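You operate a simulated robot arm through the tools that you are given. There is no shell and no other tool.

You are at the controls of a simulated robot arm. One attempt, no reset.

TASK
Free the short wire, stand it on the steel table and turn both knobs to 0.
Fine: the roller block knob and the orange knob; push the red slider back to its end at 5. Set down upright: short wire.

It is judged by the outcome, as a careful person would: the job done as asked, and still so three seconds after it is handed in. It fails if anything else is knocked over, pushed out of place, dropped, spilled or broken.

THE ROBOT
A 7-joint arm with a two-finger parallel gripper, fixed in place. Base frame: the origin is at the foot of the arm, x ahead of it, y to its left, z up. Units: m, degrees, N and s.
With the tool pointing down near the work surface it reaches from about 0.1 to 0.86 m from the base axis. Its first joint turns from -115.0 to 115.0 degrees. Payload 3.91 kg.
The tool frame sits at the grasp point between the pads (the TCP): z along the fingers, y along the line on which they close. The tips reach 0.03 m beyond it. The gripper opens to 0.11 m. The fingers are 0.02 m wide and 0.01 m thick; the gripper's body (0.048 by 0.112 m) begins 0.055 m behind the TCP.
Orientation is that of the tool frame in the base frame, as a unit quaternion [w, x, y, z]. With the fingers straight down and closing along the base's y, the tool's x points along the base's -x, its y along +y and its z along -z.

THE INTERFACE
- The arm moves only by the tool move_arm. Its arguments are lists of equal length, an entry for each row: "delta_pos": the shift along the base's x, y, z in m, a list of three; "angular": the turn, a rotation vector about the base's x, y, z in degrees, a list of three; "fingers": the gripper command, from -1 (shut) to 1 (fully open), values between in proportion. In form: {"delta_pos": [[dx, dy, dz], ...], "angular": [[wx, wy, wz], ...], "fingers": [fingers, ...]}. A call has 1 to 20 rows; each row shifts and turns the commanded pose from where the row before left it. A row lasts 0.2 s, in which the tool goes at most 0.05 m and 8.6 degrees; a call with a longer step from one row to the next is refused whole, and so is a gripper value outside its range. Where a pose cannot be reached the arm comes as near as it can. A force on the tool above 60 N (or 10 N above the force at the start of the call, whichever is more), or a blocked arm, ends the call early, and 0.2 s more pass. The fingers move at their own pace (about 0.153 m/s each) and stop on an object; they squeeze with about 26 N. The grip force told is the motor's: it shows also when the fingers shut on nothing. Time passes only in rows, and 0.2 s behind the last, so rows that do not move let the fingers close. It gives the time, the measured TCP pose, the force on the tool (base axes), the opening and the grip force at its end, in the units of the frame above (readings bear some noise), with the torque about the TCP (base axes, N m) and any sound that the robot's microphone picked up.
- Cameras (640 x 400 px; columns grow to the right, rows downward): "scene" is fixed at [0.4078, -0.4841, 1.6341]; the picture's right is [1.00, -0.07, 0.00], its down [-0.04, -0.51, -0.86] and it looks along [0.06, 0.86, -0.51] (base axes); focal length 322 px, centre (320, 200). "wrist" rides on the gripper at [0.072, 0.017, -0.103] in the tool frame; the picture's right is [-0.23, 0.97, 0.00], its down [-0.76, -0.18, -0.62] and it looks along [-0.61, -0.14, 0.78] (tool axes); focal length 222 px, centre (320, 200). There is no depth. A picture from a camera that has moved, and an enlarged one, comes with that camera's place and axes in the base frame and with its lens. The place of the scene camera against the robot may be out by one fixed shift of up to 0.025 m in any direction.
- camera(camera): a new picture of that camera. No time passes.
- lift_body(by): slides the trunk up (or, below 0, down) by that many m; the arm rides with it, the base frame stays. It gives what a move gives, with no picture.
- zoom(camera, box): a new picture of the part [left, top, right, bottom] of that camera's present view, enlarged. No time passes.
- job_done(): hands the job in; it is judged then, once.

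Nothing tells you positions but the pictures and the camera data. Unless the task says otherwise, let go and move clear before handing in.

The tools are called after "Call:" by a JSON object that holds its "api" and its "payload". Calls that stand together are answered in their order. move_arm: Moves the arm, as the interface text tells. Its arguments: {"type":"object","properties":{"delta_pos":{"type":"array","items":{"type":"array","items":{"type":"number"}}},"angular":{"type":"array","items":{"type":"array","items":{"type":"number"}}},"fingers":{"type":"array","items":{"type":"number"}}},"required":["delta_pos","angular","fingers"]} The other tools are called the same way: lift_body (by) slides the trunk up or down; camera (camera) takes a picture; zoom (camera, box) takes an enlarged picture of a part of a camera's view; job_done () hands the job in.

At the start:

```text
t: 0.0
tcp_pos: [0.2172, 0.3529, 1.4328]
tcp_rot: [0.0, 0.002, 1.0, 0.017]
ft_force: [0.6, 0.1, -0.2]
wrist_torque: [0.03, 0.03, 0.0]
width: 0.11
grip_force: 0.0
trunk travel left (down, up): [-0.925, 0.065]
```

scene: 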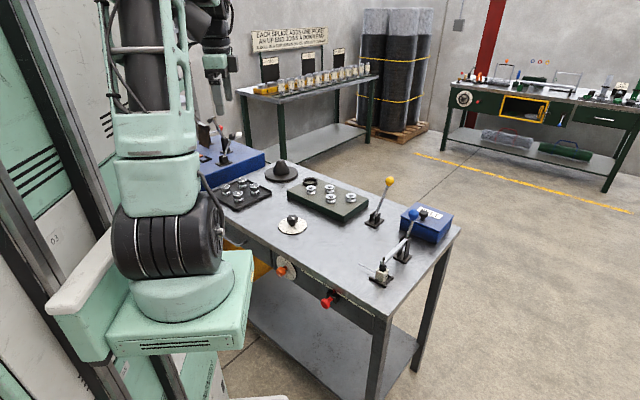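
wrist: 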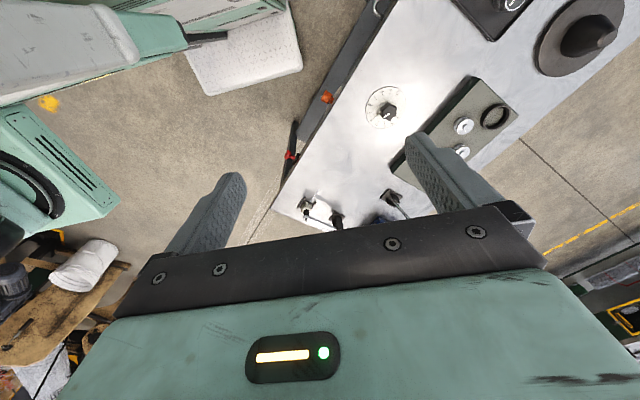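

I see a steel table with several fixtures (knobs, levers, blocks) in front of the arm, which is raised high. I'll zoom in on the table areas to identify the short wire, the knobs and the red slider.

Call:
{"api": "zoom", "payload": {"camera": "scene", "box": [190, 110, 330, 200]}}

Call:
{"api": "zoom", "payload": {"camera": "scene", "box": [210, 160, 350, 250]}}

Call:
{"api": "zoom", "payload": {"camera": "scene", "box": [340, 165, 470, 295]}}

Call:
{"api": "zoom", "payload": {"camera": "scene", "box": [220, 220, 380, 330]}}

Call:
{"api": "zoom", "payload": {"camera": "scene", "box": [280, 165, 380, 235]}}

```text
4.44 times, centred on (260, 155) of scene
camera zoom: at [0.4078, -0.4841, 1.6341], right [1.0, -0.07, 0.0], down [-0.04, -0.51, -0.86], along [0.06, 0.86, -0.51], focal length 1430 px, centre (587, 400)
```

zoom: 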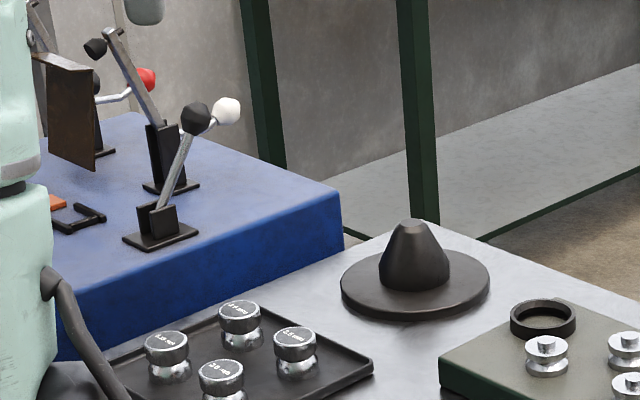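

```text
4.44 times, centred on (280, 205) of scene
camera zoom: at [0.4078, -0.4841, 1.6341], right [1.0, -0.07, 0.0], down [-0.04, -0.51, -0.86], along [0.06, 0.86, -0.51], focal length 1430 px, centre (498, 178)
```

zoom: 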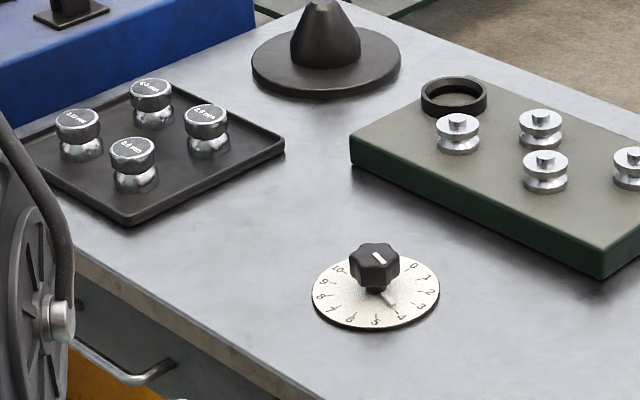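

```text
3.08 times, centred on (405, 230) of scene
camera zoom: at [0.4078, -0.4841, 1.6341], right [1.0, -0.07, 0.0], down [-0.04, -0.51, -0.86], along [0.06, 0.86, -0.51], focal length 990 px, centre (58, 108)
```

zoom: 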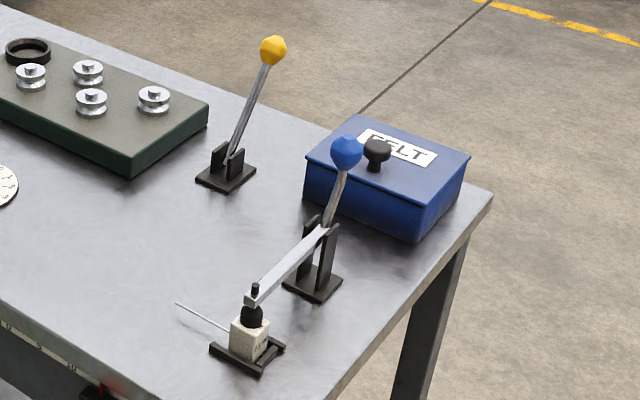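

```text
3.64 times, centred on (300, 275) of scene
camera zoom: at [0.4078, -0.4841, 1.6341], right [1.0, -0.07, 0.0], down [-0.04, -0.51, -0.86], along [0.06, 0.86, -0.51], focal length 1170 px, centre (393, -73)
```

zoom: 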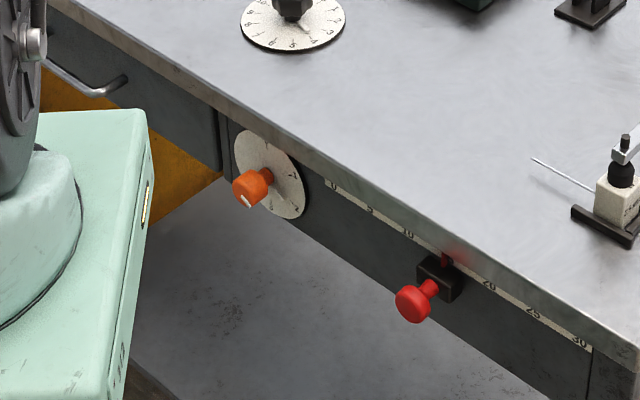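

```text
5.71 times, centred on (330, 200) of scene
camera zoom: at [0.4078, -0.4841, 1.6341], right [1.0, -0.07, 0.0], down [-0.04, -0.51, -0.86], along [0.06, 0.86, -0.51], focal length 1839 px, centre (263, 200)
```

zoom: 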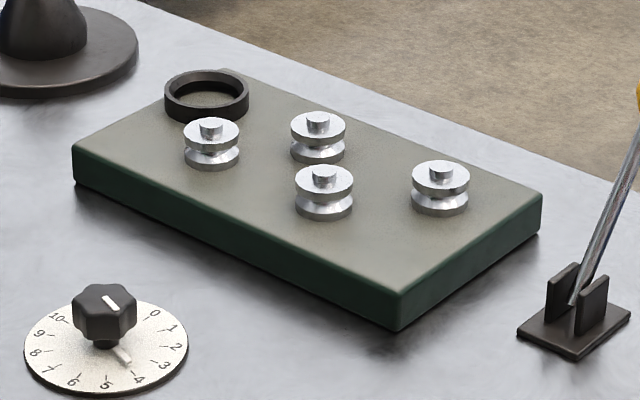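

The right end of the table has a blue-handled toggle clamp holding a small block with a wire. The front rail holds the orange knob and red slider. I'll look closer at each.

Call:
{"api": "zoom", "payload": {"camera": "scene", "box": [360, 200, 440, 290]}}

Call:
{"api": "zoom", "payload": {"camera": "scene", "box": [355, 245, 405, 295]}}

Call:
{"api": "zoom", "payload": {"camera": "scene", "box": [265, 245, 315, 295]}}

Call:
{"api": "zoom", "payload": {"camera": "scene", "box": [300, 265, 390, 325]}}

Call:
{"api": "zoom", "payload": {"camera": "scene", "box": [270, 205, 320, 240]}}

Call:
{"api": "zoom", "payload": {"camera": "wrist", "box": [260, 80, 440, 240]}}

Call:
{"api": "zoom", "payload": {"camera": "scene", "box": [440, 50, 640, 170]}}

Call:
{"api": "zoom", "payload": {"camera": "scene", "box": [240, 20, 390, 110]}}

```text
4.44 times, centred on (400, 245) of scene
camera zoom: at [0.4078, -0.4841, 1.6341], right [1.0, -0.07, 0.0], down [-0.04, -0.51, -0.86], along [0.06, 0.86, -0.51], focal length 1430 px, centre (-36, 0)
```

zoom: 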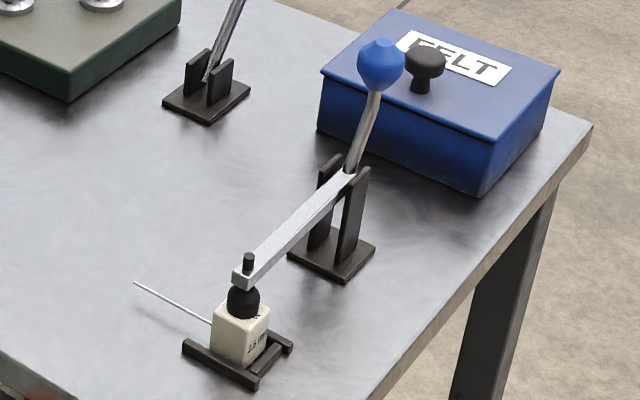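

```text
8.00 times, centred on (380, 270) of scene
camera zoom: at [0.4078, -0.4841, 1.6341], right [1.0, -0.07, 0.0], down [-0.04, -0.51, -0.86], along [0.06, 0.86, -0.51], focal length 2574 px, centre (-160, -360)
```

zoom: 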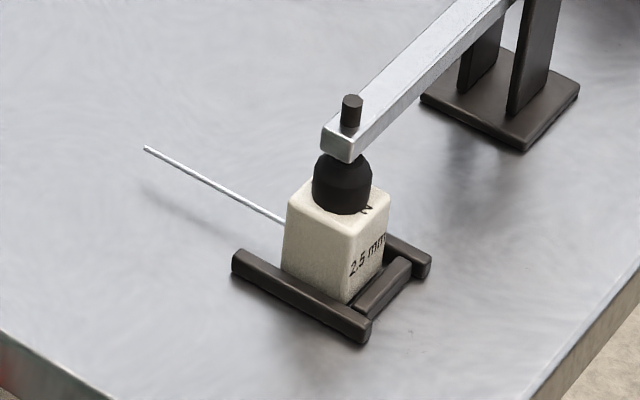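

```text
8.00 times, centred on (290, 270) of scene
camera zoom: at [0.4078, -0.4841, 1.6341], right [1.0, -0.07, 0.0], down [-0.04, -0.51, -0.86], along [0.06, 0.86, -0.51], focal length 2574 px, centre (560, -360)
```

zoom: 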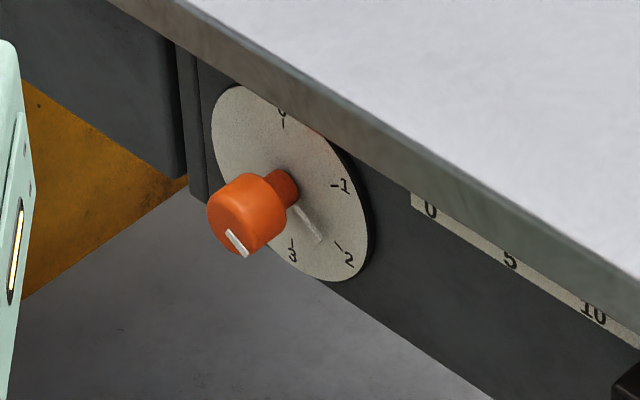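

```text
6.67 times, centred on (345, 295) of scene
camera zoom: at [0.4078, -0.4841, 1.6341], right [1.0, -0.07, 0.0], down [-0.04, -0.51, -0.86], along [0.06, 0.86, -0.51], focal length 2146 px, centre (153, -433)
```

zoom: 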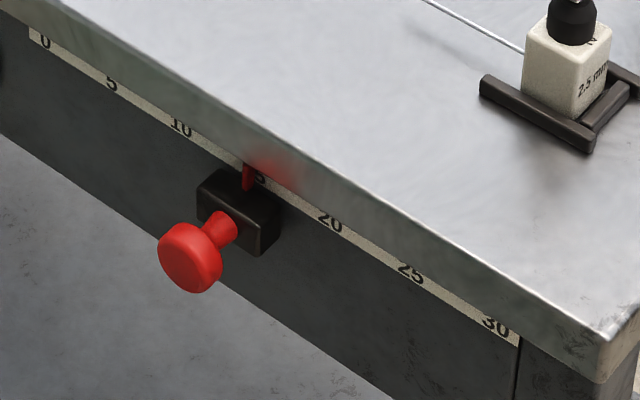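

```text
11.43 times, centred on (295, 222) of scene
camera zoom: at [0.4078, -0.4841, 1.6341], right [1.0, -0.07, 0.0], down [-0.04, -0.51, -0.86], along [0.06, 0.86, -0.51], focal length 3678 px, centre (606, -57)
```

zoom: 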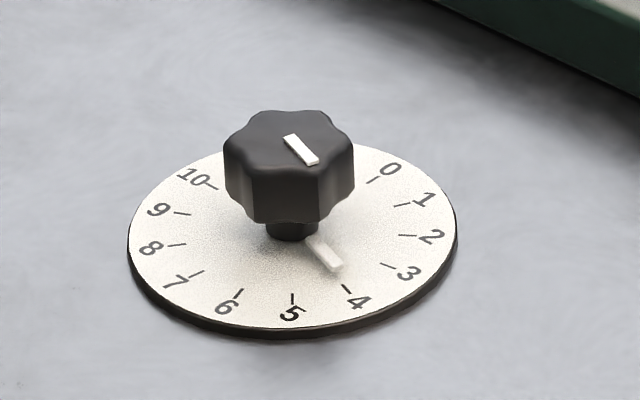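

```text
2.50 times, centred on (350, 160) of wrist
camera zoom: at [0.1454, 0.3666, 1.538], right [0.23, 0.97, 0.03], down [0.76, -0.2, 0.62], along [0.61, -0.12, -0.79], focal length 555 px, centre (245, 300)
```

zoom: 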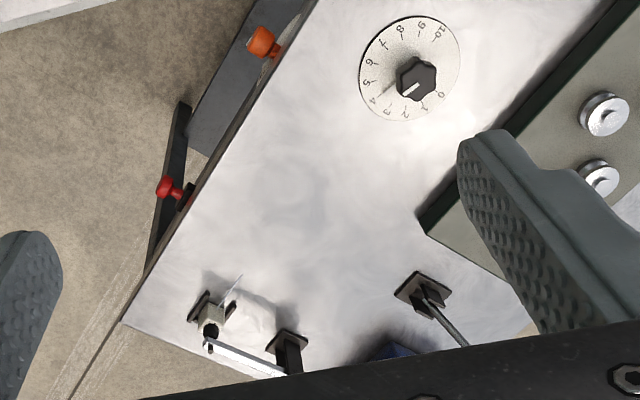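

```text
3.20 times, centred on (540, 110) of scene
camera zoom: at [0.4078, -0.4841, 1.6341], right [1.0, -0.07, 0.0], down [-0.04, -0.51, -0.86], along [0.06, 0.86, -0.51], focal length 1030 px, centre (-384, 488)
```

zoom: 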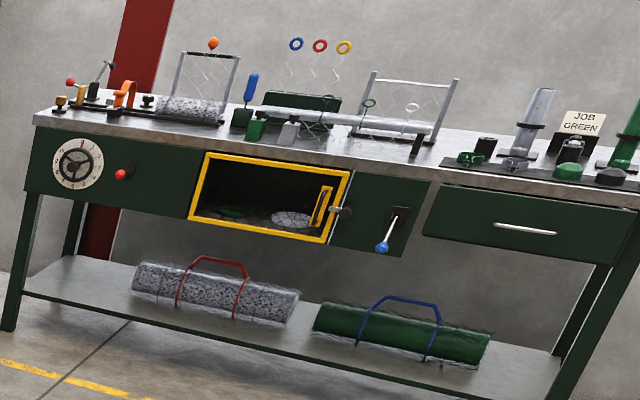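

```text
4.27 times, centred on (315, 65) of scene
camera zoom: at [0.4078, -0.4841, 1.6341], right [1.0, -0.07, 0.0], down [-0.04, -0.51, -0.86], along [0.06, 0.86, -0.51], focal length 1373 px, centre (341, 776)
```

zoom: 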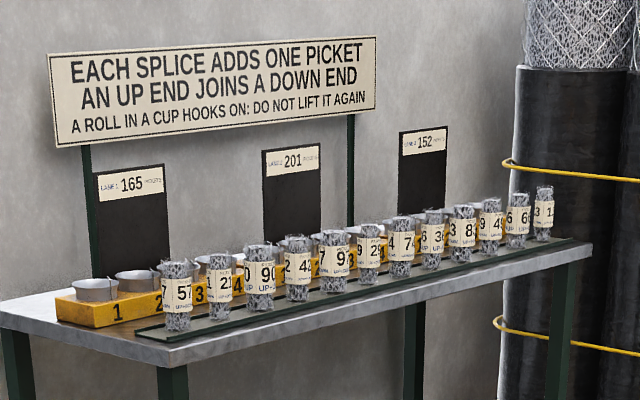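

I see a table turned about 47° to the base. The black dial knob is near (0.37, 0.52), the orange knob and red slider are on its front face, and the clamped wire block is near (0.66, 0.27). I'll move the arm over the table to get closer wrist views.

Call:
{"api": "move_arm", "payload": {"delta_pos": [[0.03, 0, -0.02], [0.04, 0, -0.02], [0.04, 0, -0.02], [0.04, -0.01, -0.02], [0.04, -0.02, -0.02], [0.03, -0.02, -0.02], [0, 0, 0]], "angular": [[0, 0, 0], [0, 0, 0], [0, 0, 0], [0, 0, 0], [0, 0, 0], [0, 0, 0], [0, 0, 0]], "fingers": [1, 1, 1, 1, 1, 1, 1]}}

Call:
{"api": "camera", "payload": {"camera": "wrist"}}

Call:
{"api": "camera", "payload": {"camera": "scene"}}

```text
t: 1.6
tcp_pos: [0.4393, 0.3043, 1.3133]
tcp_rot: [0.0, 0.002, 1.0, 0.018]
ft_force: [0.2, -0.6, -0.3]
wrist_torque: [0.0, 0.02, -0.01]
width: 0.11
grip_force: 0.0
trunk travel left (down, up): [-0.925, 0.065]
```

```text
taken
camera wrist: at [0.3674, 0.318, 1.4177], right [0.23, 0.97, 0.03], down [0.76, -0.2, 0.62], along [0.61, -0.12, -0.79], focal length 222 px, centre (320, 200)
```

wrist: 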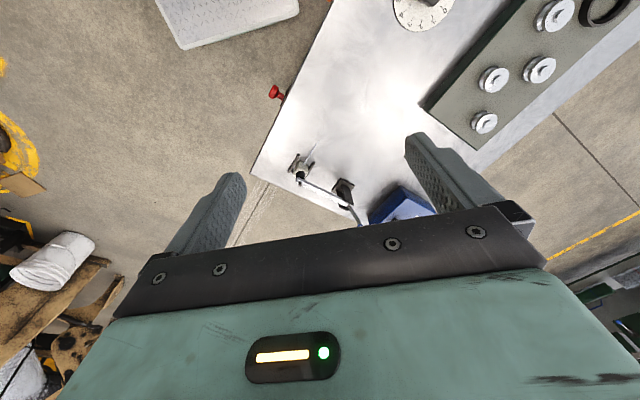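

```text
taken
```

scene: 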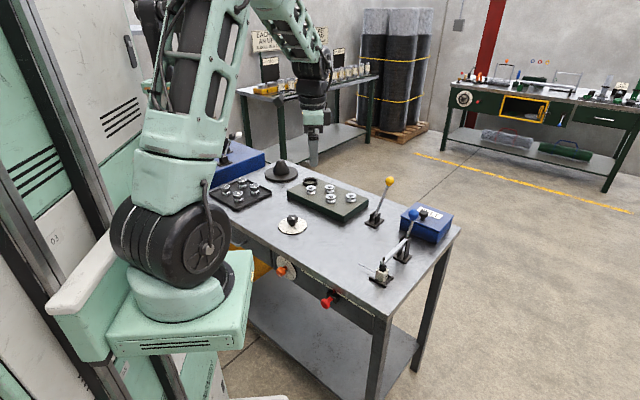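

The tool is now over the table. I'll zoom in on the clamp and the dial from here to triangulate them.

Call:
{"api": "zoom", "payload": {"camera": "wrist", "box": [260, 120, 400, 230]}}

Call:
{"api": "zoom", "payload": {"camera": "wrist", "box": [380, 0, 520, 90]}}

Call:
{"api": "zoom", "payload": {"camera": "scene", "box": [195, 100, 275, 190]}}

```text
3.64 times, centred on (330, 175) of wrist
camera zoom: at [0.3674, 0.318, 1.4177], right [0.23, 0.97, 0.03], down [0.76, -0.2, 0.62], along [0.61, -0.12, -0.79], focal length 808 px, centre (284, 291)
```

zoom: 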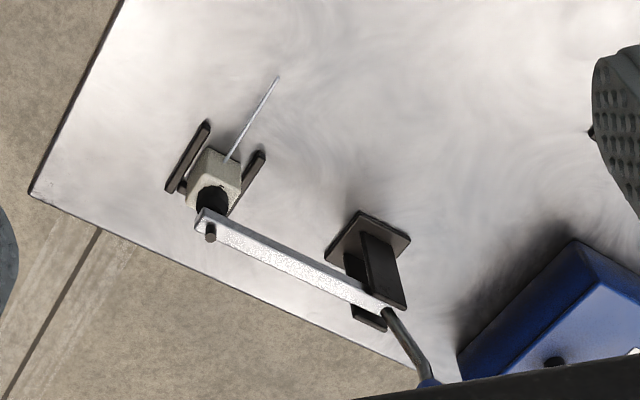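

```text
4.44 times, centred on (450, 45) of wrist
camera zoom: at [0.3674, 0.318, 1.4177], right [0.23, 0.97, 0.03], down [0.76, -0.2, 0.62], along [0.61, -0.12, -0.79], focal length 987 px, centre (-258, 889)
```

zoom: 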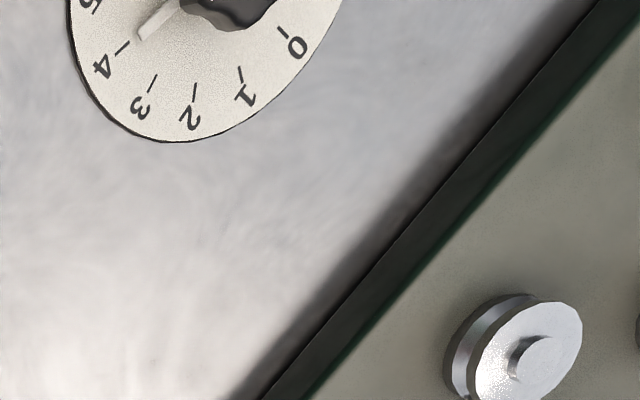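

```text
4.44 times, centred on (235, 145) of scene
camera zoom: at [0.4078, -0.4841, 1.6341], right [1.0, -0.07, 0.0], down [-0.04, -0.51, -0.86], along [0.06, 0.86, -0.51], focal length 1430 px, centre (698, 444)
```

zoom: 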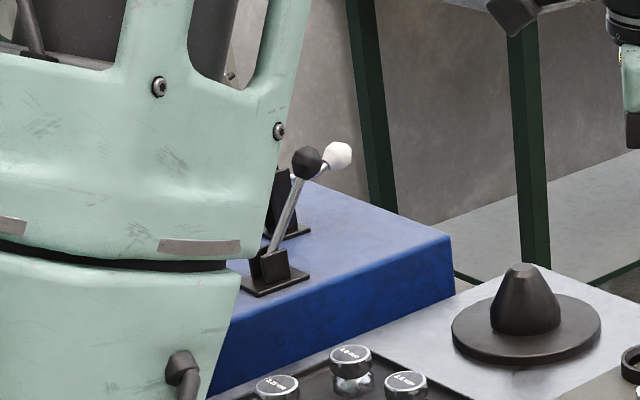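

I take the table top to be at about z 0.90, with its front edge running about -45°. The clamp pivot is near (0.73, 0.32, 0.99) and the block near (0.64, 0.22). I'll turn the wrist to look at the left part and the middle of the table before acting.

Call:
{"api": "move_arm", "payload": {"delta_pos": [[-0.02, 0.01, 0], [-0.02, 0.01, 0], [-0.02, 0.01, 0], [-0.02, 0.01, 0], [-0.02, 0.01, 0], [-0.02, 0.01, 0], [-0.02, 0, 0], [0, 0, 0], [0, 0, 0], [0, 0, 0]], "angular": [[-2.06, 0, 0], [0, 0, 8], [0, 0, 8], [0, 0, 8], [0, 0, 8], [0, 0, 8], [0, 0, 8], [0, 0, 8], [0, 0, 8], [0, 0, 0]], "fingers": [1, 1, 1, 1, 1, 1, 1, 1, 1, 1]}}

Call:
{"api": "camera", "payload": {"camera": "wrist"}}

Call:
{"api": "camera", "payload": {"camera": "scene"}}

```text
t: 3.8
tcp_pos: [0.2967, 0.362, 1.3138]
tcp_rot: [0.0, -0.529, 0.849, 0.0]
ft_force: [0.2, -0.7, 0.1]
wrist_torque: [-0.01, -0.01, -0.02]
width: 0.1101
grip_force: 0.1
trunk travel left (down, up): [-0.925, 0.065]
```

```text
taken
camera wrist: at [0.2506, 0.3055, 1.4178], right [-0.77, 0.63, 0.0], down [0.5, 0.6, 0.62], along [0.4, 0.48, -0.78], focal length 222 px, centre (320, 200)
```

wrist: 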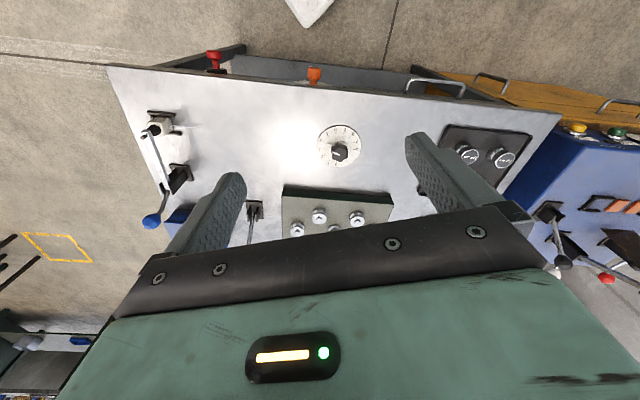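

```text
taken
```

scene: 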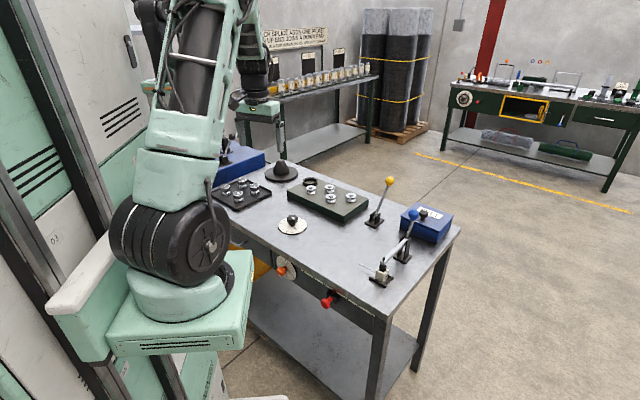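

From here I have a view of the whole table from above. I'll zoom in on the dial, the clamp, the slider and the left side.

Call:
{"api": "zoom", "payload": {"camera": "wrist", "box": [100, 40, 260, 240]}}

Call:
{"api": "zoom", "payload": {"camera": "wrist", "box": [300, 110, 380, 170]}}

Call:
{"api": "zoom", "payload": {"camera": "wrist", "box": [520, 110, 640, 290]}}

Call:
{"api": "zoom", "payload": {"camera": "wrist", "box": [190, 40, 350, 100]}}

```text
2.00 times, centred on (180, 140) of wrist
camera zoom: at [0.2506, 0.3055, 1.4178], right [-0.77, 0.63, 0.0], down [0.5, 0.6, 0.62], along [0.4, 0.48, -0.78], focal length 444 px, centre (600, 320)
```

zoom: 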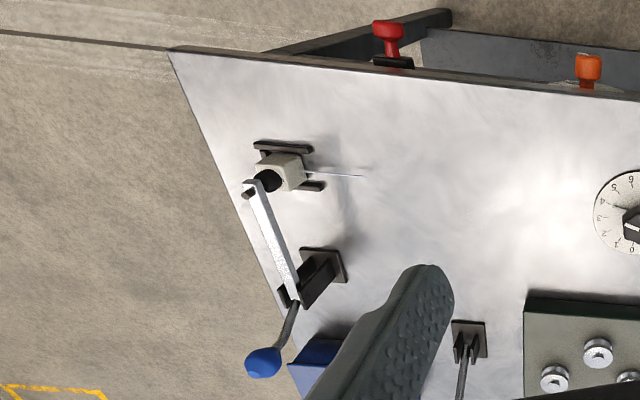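

```text
6.67 times, centred on (340, 140) of wrist
camera zoom: at [0.2506, 0.3055, 1.4178], right [-0.77, 0.63, 0.0], down [0.5, 0.6, 0.62], along [0.4, 0.48, -0.78], focal length 1481 px, centre (187, 600)
```

zoom: 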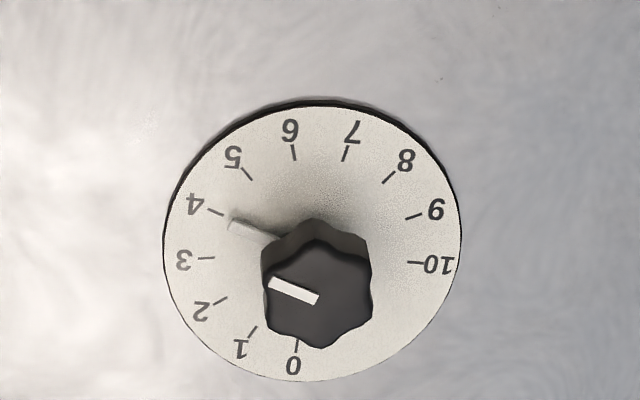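

```text
2.22 times, centred on (580, 200) of wrist
camera zoom: at [0.2506, 0.3055, 1.4178], right [-0.77, 0.63, 0.0], down [0.5, 0.6, 0.62], along [0.4, 0.48, -0.78], focal length 494 px, centre (-258, 200)
```

zoom: 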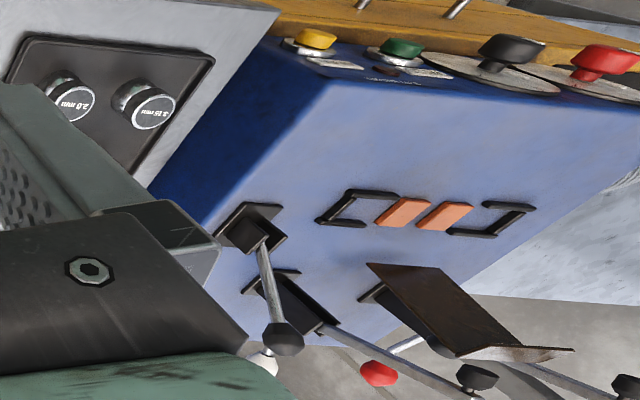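

```text
4.00 times, centred on (270, 70) of wrist
camera zoom: at [0.2506, 0.3055, 1.4178], right [-0.77, 0.63, 0.0], down [0.5, 0.6, 0.62], along [0.4, 0.48, -0.78], focal length 888 px, centre (520, 720)
```

zoom: 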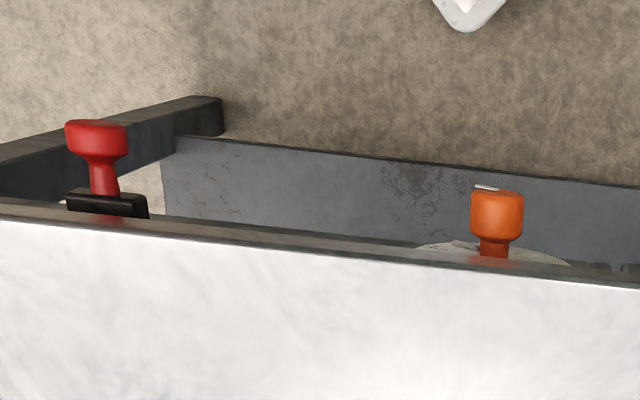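

The clamp is one hinged piece (bar plus blue handle) on a post, pressing down on the block with the wire. The dial pointer stands near 4. I'll move closer over the clamp, with the fingers turned to close across the bar.

Call:
{"api": "move_arm", "payload": {"delta_pos": [[0.035, -0.015, -0.01], [0.035, -0.015, -0.01], [0.035, -0.015, -0.01], [0.035, -0.015, -0.01], [0.035, -0.015, -0.01], [0.035, -0.015, -0.01], [0.035, -0.015, -0.01], [0.035, -0.015, -0.01], [0.02, -0.01, -0.01], [0, 0, 0]], "angular": [[0, 0, -6.27], [0, 0, -6.27], [0, 0, -6.27], [0, 0, 0], [0, 0, 0], [0, 0, 0], [0, 0, 0], [0, 0, 0], [0, 0, 0], [0, 0, 0]], "fingers": [1, 1, 1, 1, 1, 1, 1, 1, 1, 1]}}

Call:
{"api": "camera", "payload": {"camera": "wrist"}}

Call:
{"api": "camera", "payload": {"camera": "scene"}}

```text
t: 6.0
tcp_pos: [0.5995, 0.2348, 1.2211]
tcp_rot: [0.0, -0.382, 0.924, 0.0]
ft_force: [0.6, -0.3, -0.3]
wrist_torque: [0.01, 0.0, 0.0]
width: 0.1101
grip_force: 0.1
trunk travel left (down, up): [-0.925, 0.065]
```

```text
taken
camera wrist: at [0.5366, 0.1949, 1.3258], right [-0.53, 0.85, 0.0], down [0.66, 0.41, 0.62], along [0.53, 0.33, -0.78], focal length 222 px, centre (320, 200)
```

wrist: 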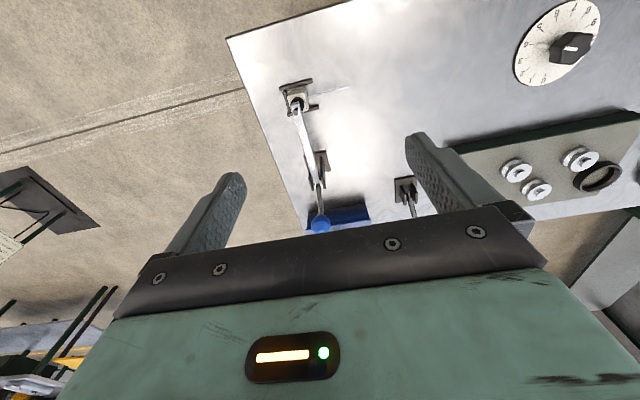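

```text
taken
```

scene: 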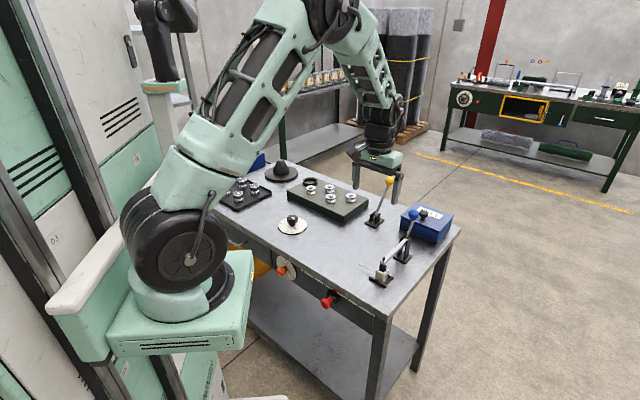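

Call:
{"api": "zoom", "payload": {"camera": "wrist", "box": [220, 60, 380, 240]}}

Call:
{"api": "zoom", "payload": {"camera": "wrist", "box": [270, 70, 350, 130]}}

Call:
{"api": "zoom", "payload": {"camera": "wrist", "box": [280, 130, 380, 240]}}

```text
2.22 times, centred on (300, 150) of wrist
camera zoom: at [0.5366, 0.1949, 1.3258], right [-0.53, 0.85, 0.0], down [0.66, 0.41, 0.62], along [0.53, 0.33, -0.78], focal length 494 px, centre (364, 311)
```

zoom: 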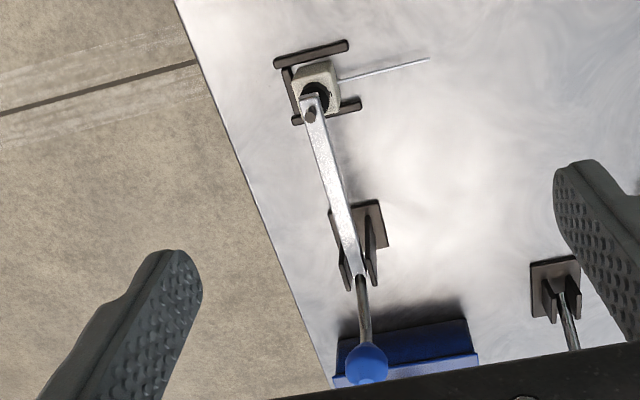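

```text
6.67 times, centred on (310, 100) of wrist
camera zoom: at [0.5366, 0.1949, 1.3258], right [-0.53, 0.85, 0.0], down [0.66, 0.41, 0.62], along [0.53, 0.33, -0.78], focal length 1481 px, centre (387, 867)
```

zoom: 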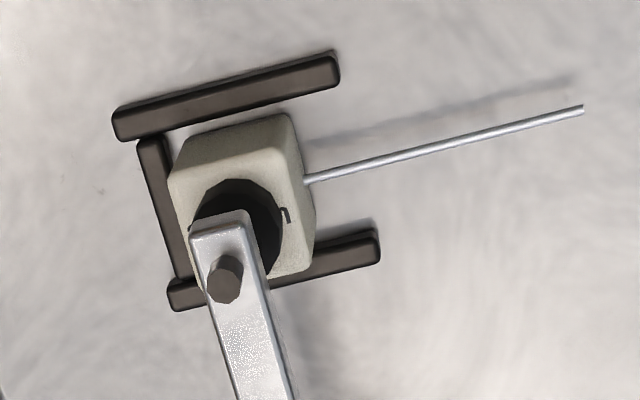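

```text
3.64 times, centred on (330, 185) of wrist
camera zoom: at [0.5366, 0.1949, 1.3258], right [-0.53, 0.85, 0.0], down [0.66, 0.41, 0.62], along [0.53, 0.33, -0.78], focal length 808 px, centre (284, 254)
```

zoom: 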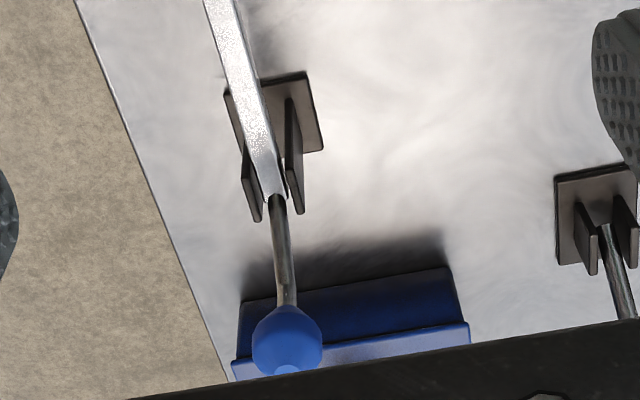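

I estimate the table top at z≈0.898. The clamp bar runs perpendicular to the front edge, with its top at about z 0.985, and its pivot is about 0.13 m behind the block. I'll come down over the bar with the fingers partly open, then check before gripping it.

Call:
{"api": "move_arm", "payload": {"delta_pos": [[0.034, 0.005, -0.03], [0.034, 0.005, -0.03], [0, 0, -0.04], [0, 0, -0.04], [0, 0, 0]], "angular": [[0, 0, 0], [0, 0, 0], [0, 0, 0], [0, 0, 0], [0, 0, 0]], "fingers": [-0.09, -0.09, -0.09, -0.09, -0.09]}}

Call:
{"api": "camera", "payload": {"camera": "wrist"}}

Call:
{"api": "zoom", "payload": {"camera": "scene", "box": [330, 140, 470, 300]}}

```text
t: 7.2
tcp_pos: [0.6641, 0.2442, 1.0828]
tcp_rot: [0.001, -0.382, 0.924, 0.001]
ft_force: [-0.4, -0.4, -1.0]
wrist_torque: [0.0, 0.0, 0.0]
width: 0.05
grip_force: 0.0
trunk travel left (down, up): [-0.925, 0.065]
```

```text
taken
camera wrist: at [0.602, 0.204, 1.1872], right [-0.53, 0.85, 0.0], down [0.66, 0.41, 0.62], along [0.53, 0.33, -0.78], focal length 222 px, centre (320, 200)
```

wrist: 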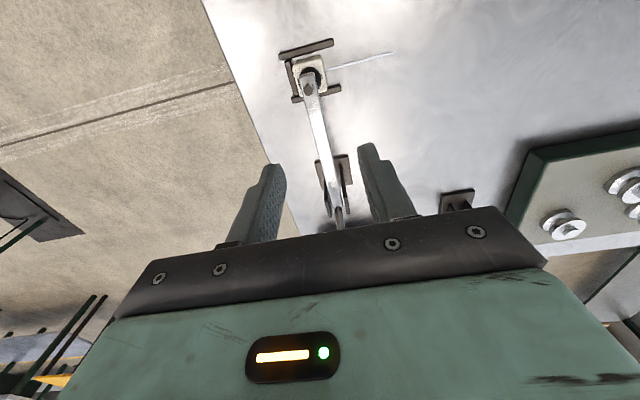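

```text
2.50 times, centred on (400, 220) of scene
camera zoom: at [0.4078, -0.4841, 1.6341], right [1.0, -0.07, 0.0], down [-0.04, -0.51, -0.86], along [0.06, 0.86, -0.51], focal length 804 px, centre (120, 150)
```

zoom: 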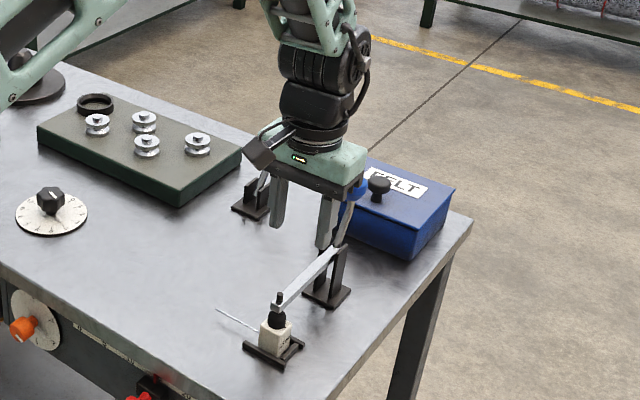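

Call:
{"api": "zoom", "payload": {"camera": "wrist", "box": [250, 60, 390, 240]}}

Call:
{"api": "zoom", "payload": {"camera": "scene", "box": [370, 190, 440, 280]}}

```text
2.22 times, centred on (320, 150) of wrist
camera zoom: at [0.602, 0.204, 1.1872], right [-0.53, 0.85, 0.0], down [0.66, 0.41, 0.62], along [0.53, 0.33, -0.78], focal length 494 px, centre (320, 311)
```

zoom: 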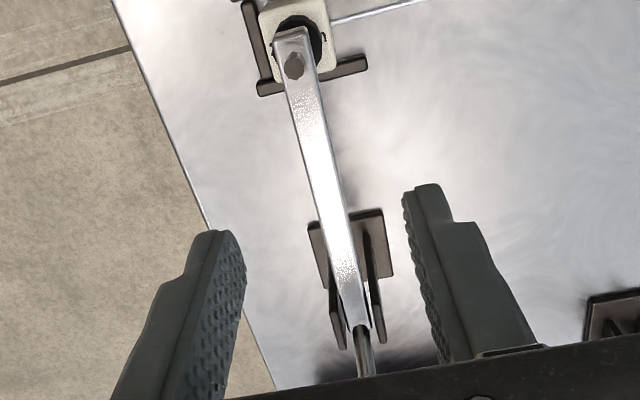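

```text
4.44 times, centred on (405, 235) of scene
camera zoom: at [0.4078, -0.4841, 1.6341], right [1.0, -0.07, 0.0], down [-0.04, -0.51, -0.86], along [0.06, 0.86, -0.51], focal length 1430 px, centre (-58, 44)
```

zoom: 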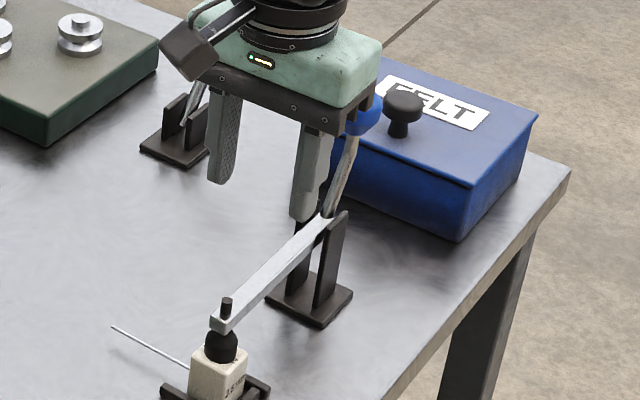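

The bar lies between the fingers, about 4 mm off centre. I'll correct that, descend around the bar and close on it.

Call:
{"api": "move_arm", "payload": {"delta_pos": [[0.003, -0.003, -0.03], [0, 0, -0.03], [0, 0, -0.025], [0, 0, -0.02], [0, 0, 0], [0, 0, 0]], "angular": [[0, 0, 0], [0, 0, 0], [0, 0, 0], [0, 0, 0], [0, 0, 0], [0, 0, 0]], "fingers": [-0.09, -0.09, -0.09, -0.09, -0.09, -0.09]}}

Call:
{"api": "camera", "payload": {"camera": "wrist"}}

Call:
{"api": "zoom", "payload": {"camera": "scene", "box": [360, 190, 440, 290]}}

```text
t: 8.6
tcp_pos: [0.6689, 0.2399, 0.9774]
tcp_rot: [0.0, -0.382, 0.924, -0.001]
ft_force: [-0.1, 0.1, 0.9]
wrist_torque: [0.03, 0.0, 0.04]
width: 0.0502
grip_force: 0.0
trunk travel left (down, up): [-0.925, 0.065]
```

```text
taken
camera wrist: at [0.6057, 0.2006, 1.0824], right [-0.53, 0.85, 0.0], down [0.66, 0.41, 0.62], along [0.53, 0.33, -0.78], focal length 222 px, centre (320, 200)
```

wrist: 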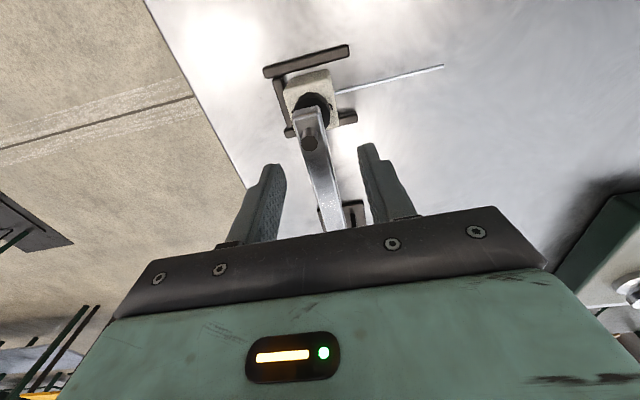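

```text
4.00 times, centred on (400, 240) of scene
camera zoom: at [0.4078, -0.4841, 1.6341], right [1.0, -0.07, 0.0], down [-0.04, -0.51, -0.86], along [0.06, 0.86, -0.51], focal length 1287 px, centre (0, 40)
```

zoom: 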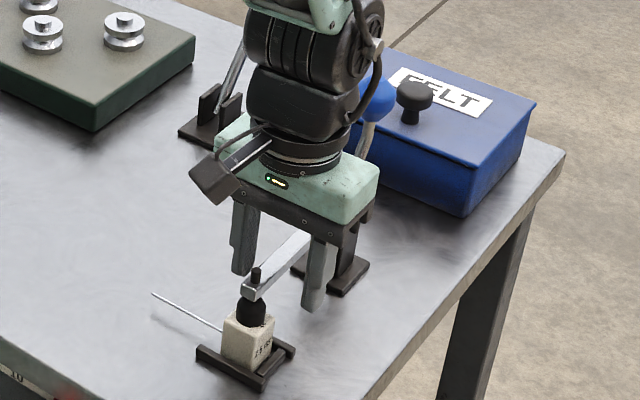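

The bar is centred between the fingers. I'll close on it.

Call:
{"api": "move_arm", "payload": {"delta_pos": [[0, 0, 0], [0, 0, 0], [0, 0, 0]], "angular": [[0, 0, 0], [0, 0, 0], [0, 0, 0]], "fingers": [-1, -1, -1]}}

```text
t: 9.4
tcp_pos: [0.6657, 0.2409, 0.979]
tcp_rot: [0.0, -0.383, 0.924, 0.001]
ft_force: [-10.5, 10.4, -0.8]
wrist_torque: [0.3, 0.06, 0.3]
width: 0.0139
grip_force: 44.1
trunk travel left (down, up): [-0.925, 0.065]
```

I've gripped the bar (0.0139 m wide). I'll centre slightly and start lifting along the arc about the pivot, watching the force.

Call:
{"api": "move_arm", "payload": {"delta_pos": [[-0.0015, 0.0015, 0], [0.0003, 0.0003, 0.009], [0.0008, 0.0008, 0.009], [0.0014, 0.0014, 0.0089], [0, 0, 0]], "angular": [[0, 0, 0], [0, 0, 0], [0, 0, 0], [0, 0, 0], [0, 0, 0]], "fingers": [-1, -1, -1, -1, -1]}}

Call:
{"api": "zoom", "payload": {"camera": "scene", "box": [360, 190, 440, 290]}}

```text
t: 10.6
tcp_pos: [0.6681, 0.2427, 1.0039]
tcp_rot: [-0.001, -0.382, 0.924, -0.001]
ft_force: [-10.6, 3.1, -18.7]
wrist_torque: [-0.77, 0.98, 0.38]
width: 0.0141
grip_force: 44.8
trunk travel left (down, up): [-0.925, 0.065]
```

```text
4.00 times, centred on (400, 240) of scene
camera zoom: at [0.4078, -0.4841, 1.6341], right [1.0, -0.07, 0.0], down [-0.04, -0.51, -0.86], along [0.06, 0.86, -0.51], focal length 1287 px, centre (0, 40)
```

zoom: 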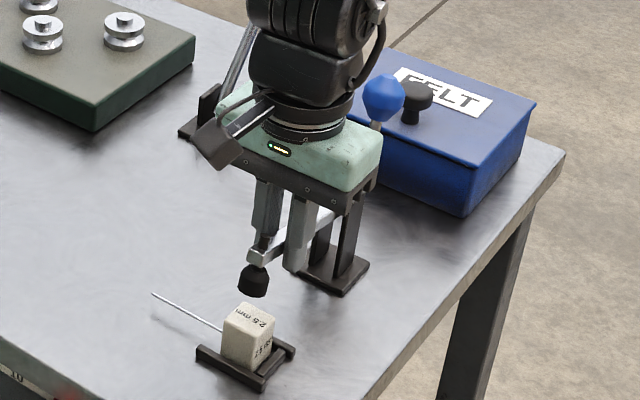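

The bar is lifting off the block against hinge friction. I'll continue along the arc.

Call:
{"api": "move_arm", "payload": {"delta_pos": [[0.0024, 0.0024, 0.0104], [0.0031, 0.0031, 0.0099], [0.0038, 0.0038, 0.0094], [0.0045, 0.0045, 0.0088], [0.0051, 0.0051, 0.0081], [0, 0, 0]], "angular": [[0, 0, 0], [0, 0, 0], [0, 0, 0], [0, 0, 0], [0, 0, 0], [0, 0, 0]], "fingers": [-1, -1, -1, -1, -1, -1]}}

Call:
{"api": "zoom", "payload": {"camera": "scene", "box": [360, 190, 440, 290]}}

```text
t: 12.0
tcp_pos: [0.6878, 0.2625, 1.0515]
tcp_rot: [0.0, -0.382, 0.924, 0.0]
ft_force: [-11.8, -6.1, -5.1]
wrist_torque: [-0.75, 1.44, 0.42]
width: 0.014
grip_force: 44.9
trunk travel left (down, up): [-0.925, 0.065]
```

```text
4.00 times, centred on (400, 240) of scene
camera zoom: at [0.4078, -0.4841, 1.6341], right [1.0, -0.07, 0.0], down [-0.04, -0.51, -0.86], along [0.06, 0.86, -0.51], focal length 1287 px, centre (0, 40)
```

zoom: 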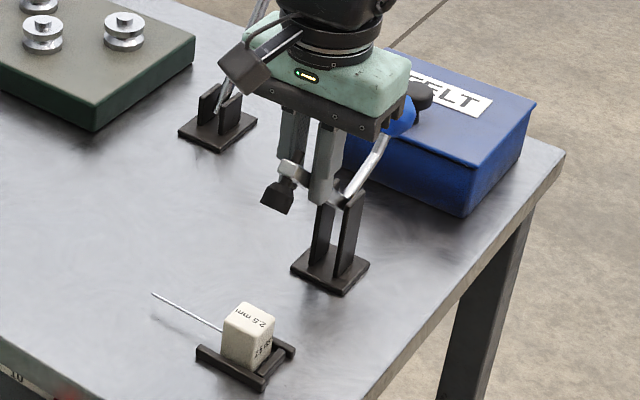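

Call:
{"api": "move_arm", "payload": {"delta_pos": [[0.0057, 0.0057, 0.0073], [0.0062, 0.0062, 0.0064], [0.0067, 0.0067, 0.0054], [0.007, 0.007, 0.0044], [0.0073, 0.0073, 0.0034], [0, 0, 0]], "angular": [[0, 0, 0], [0, 0, 0], [0, 0, 0], [0, 0, 0], [0, 0, 0], [0, 0, 0]], "fingers": [-1, -1, -1, -1, -1, -1]}}

Call:
{"api": "zoom", "payload": {"camera": "scene", "box": [360, 190, 440, 290]}}

Call:
{"api": "camera", "payload": {"camera": "wrist"}}

```text
t: 13.4
tcp_pos: [0.719, 0.2948, 1.0784]
tcp_rot: [-0.001, -0.382, 0.924, 0.0]
ft_force: [-22.4, -15.4, 2.0]
wrist_torque: [0.55, 0.37, 0.36]
width: 0.0139
grip_force: 45.5
trunk travel left (down, up): [-0.925, 0.065]
```

```text
4.00 times, centred on (400, 240) of scene
camera zoom: at [0.4078, -0.4841, 1.6341], right [1.0, -0.07, 0.0], down [-0.04, -0.51, -0.86], along [0.06, 0.86, -0.51], focal length 1287 px, centre (0, 40)
```

zoom: 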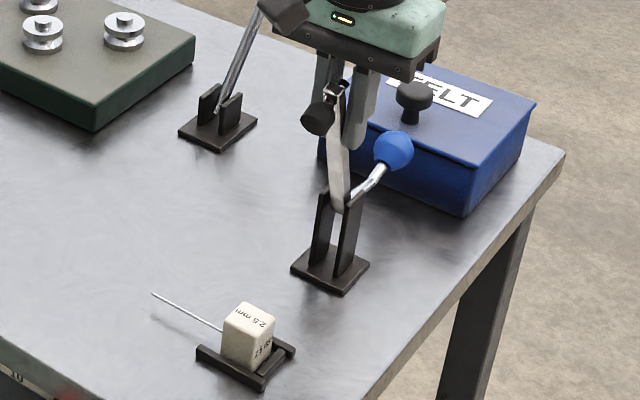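

```text
taken
camera wrist: at [0.6568, 0.2553, 1.1833], right [-0.53, 0.85, 0.0], down [0.67, 0.41, 0.62], along [0.53, 0.33, -0.78], focal length 222 px, centre (320, 200)
```

wrist: 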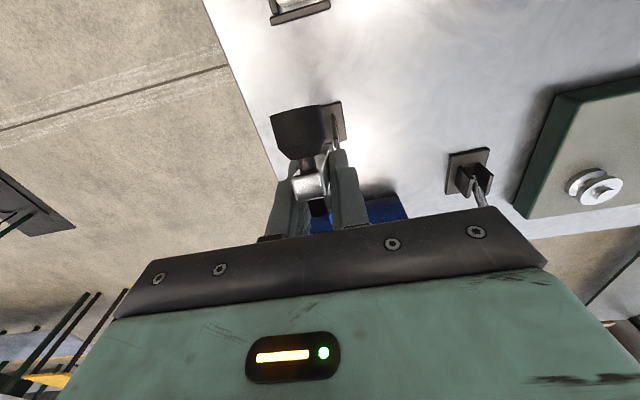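

The bar is nearly vertical and seems to have reached its stop. I'll ease off, open the fingers and rise straight up, then see whether the clamp stays open.

Call:
{"api": "move_arm", "payload": {"delta_pos": [[-0.002, -0.002, 0], [0, 0, 0], [0, 0, 0], [0, 0, 0]], "angular": [[0, 0, 0], [0, 0, 0], [0, 0, 0], [0, 0, 0]], "fingers": [-1, -0.5, -0.2, -0.09]}}

Call:
{"api": "zoom", "payload": {"camera": "scene", "box": [360, 190, 440, 290]}}

```text
t: 14.4
tcp_pos: [0.7185, 0.2955, 1.0768]
tcp_rot: [0.001, -0.382, 0.924, 0.0]
ft_force: [-0.6, -1.1, 0.0]
wrist_torque: [-0.01, 0.04, 0.0]
width: 0.0499
grip_force: 0.1
trunk travel left (down, up): [-0.925, 0.065]
```

```text
4.00 times, centred on (400, 240) of scene
camera zoom: at [0.4078, -0.4841, 1.6341], right [1.0, -0.07, 0.0], down [-0.04, -0.51, -0.86], along [0.06, 0.86, -0.51], focal length 1287 px, centre (0, 40)
```

zoom: 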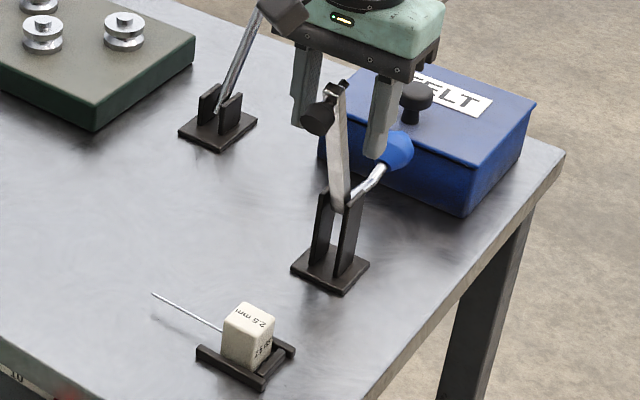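

The clamp stays open. I'll rise clear, then move back over the freed block for a closer look.

Call:
{"api": "move_arm", "payload": {"delta_pos": [[0, 0, 0.03], [0, 0, 0.04], [0, 0, 0.04], [0, 0, 0.04], [-0.03, -0.03, 0], [-0.03, -0.03, 0], [-0.03, -0.03, 0], [-0.02, -0.02, 0], [-0.01, -0.01, 0], [0, 0, 0]], "angular": [[0, 0, 0], [0, 0, 0], [0, 0, 0], [0, 0, 0], [0, 0, 0], [0, 0, 0], [0, 0, 0], [0, 0, 0], [0, 0, 0], [0, 0, 0]], "fingers": [-0.09, -0.09, -0.09, -0.09, -0.09, -0.09, -0.09, -0.09, -0.09, -0.09]}}

Call:
{"api": "camera", "payload": {"camera": "wrist"}}

Call:
{"api": "zoom", "payload": {"camera": "scene", "box": [340, 160, 460, 300]}}

```text
t: 16.6
tcp_pos: [0.5998, 0.1741, 1.2282]
tcp_rot: [0.0, -0.383, 0.924, 0.0]
ft_force: [-0.1, 0.4, -0.9]
wrist_torque: [0.01, -0.02, -0.02]
width: 0.05
grip_force: 0.1
trunk travel left (down, up): [-0.925, 0.065]
```

```text
taken
camera wrist: at [0.5366, 0.1347, 1.3332], right [-0.53, 0.85, 0.0], down [0.66, 0.41, 0.62], along [0.53, 0.33, -0.78], focal length 222 px, centre (320, 200)
```

wrist: 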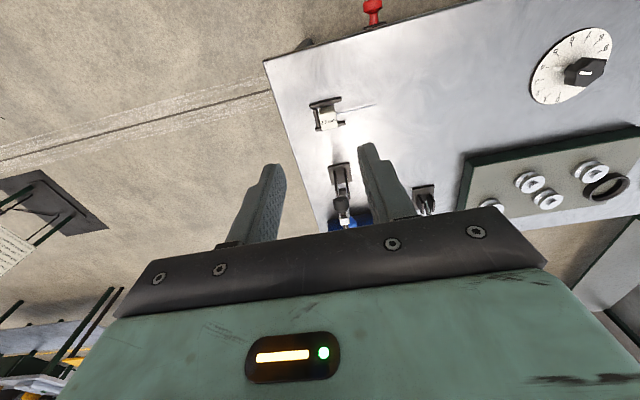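

```text
2.86 times, centred on (400, 230) of scene
camera zoom: at [0.4078, -0.4841, 1.6341], right [1.0, -0.07, 0.0], down [-0.04, -0.51, -0.86], along [0.06, 0.86, -0.51], focal length 920 px, centre (91, 114)
```

zoom: 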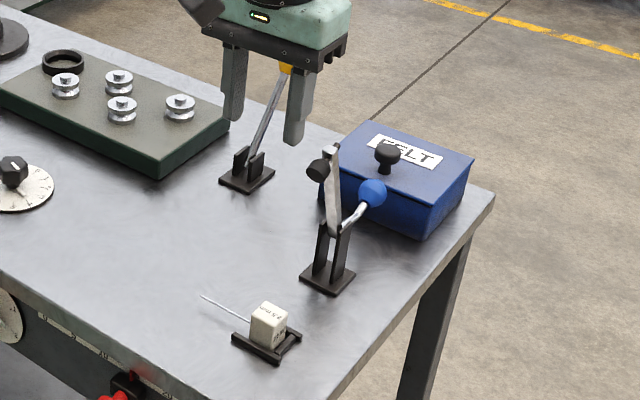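

The block is free of the clamp. I need to see the wire's height on the block, and where the raised foot is, before choosing the grip direction.

Call:
{"api": "zoom", "payload": {"camera": "wrist", "box": [290, 80, 400, 160]}}

Call:
{"api": "zoom", "payload": {"camera": "wrist", "box": [300, 150, 400, 235]}}

Call:
{"api": "zoom", "payload": {"camera": "scene", "box": [355, 255, 405, 295]}}

Call:
{"api": "zoom", "payload": {"camera": "scene", "box": [380, 190, 440, 270]}}

```text
5.00 times, centred on (345, 120) of wrist
camera zoom: at [0.5366, 0.1347, 1.3332], right [-0.53, 0.85, 0.0], down [0.66, 0.41, 0.62], along [0.53, 0.33, -0.78], focal length 1111 px, centre (195, 600)
```

zoom: 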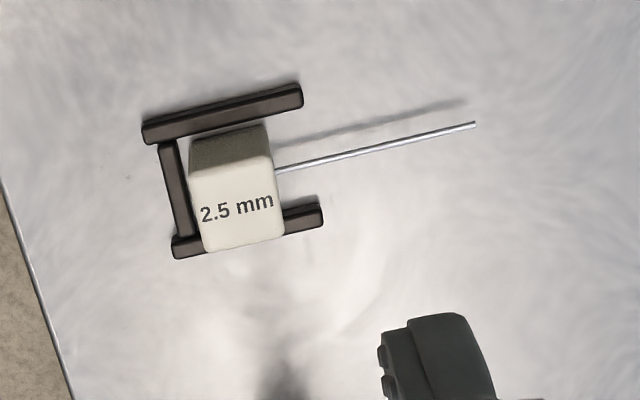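

```text
4.71 times, centred on (350, 192) of wrist
camera zoom: at [0.5366, 0.1347, 1.3332], right [-0.53, 0.85, 0.0], down [0.66, 0.41, 0.62], along [0.53, 0.33, -0.78], focal length 1045 px, centre (179, 235)
```

zoom: 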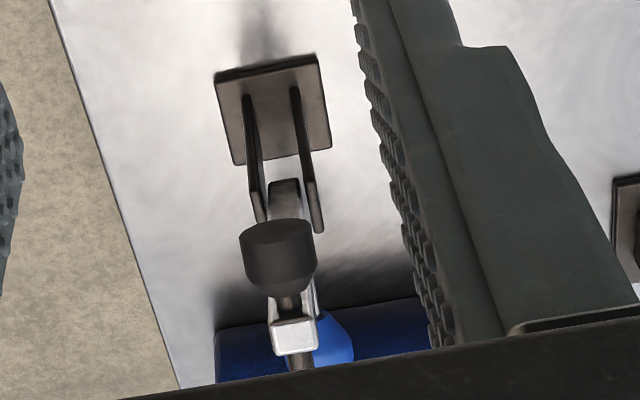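

```text
10.00 times, centred on (380, 275) of scene
camera zoom: at [0.4078, -0.4841, 1.6341], right [1.0, -0.07, 0.0], down [-0.04, -0.51, -0.86], along [0.06, 0.86, -0.51], focal length 3218 px, centre (-280, -550)
```

zoom: 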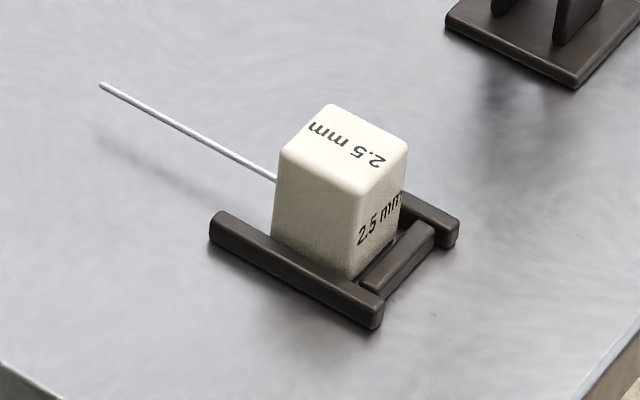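

```text
5.00 times, centred on (410, 230) of scene
camera zoom: at [0.4078, -0.4841, 1.6341], right [1.0, -0.07, 0.0], down [-0.04, -0.51, -0.86], along [0.06, 0.86, -0.51], focal length 1609 px, centre (-130, 50)
```

zoom: 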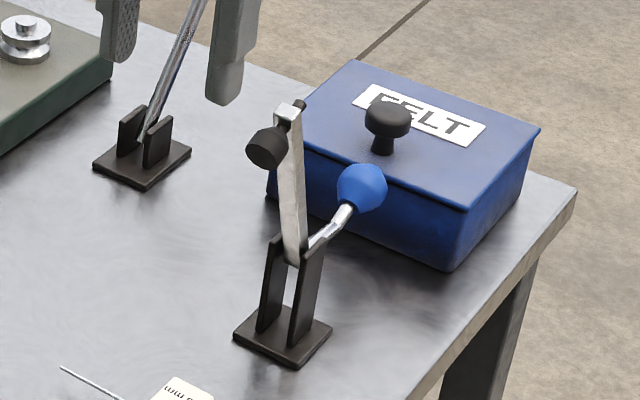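

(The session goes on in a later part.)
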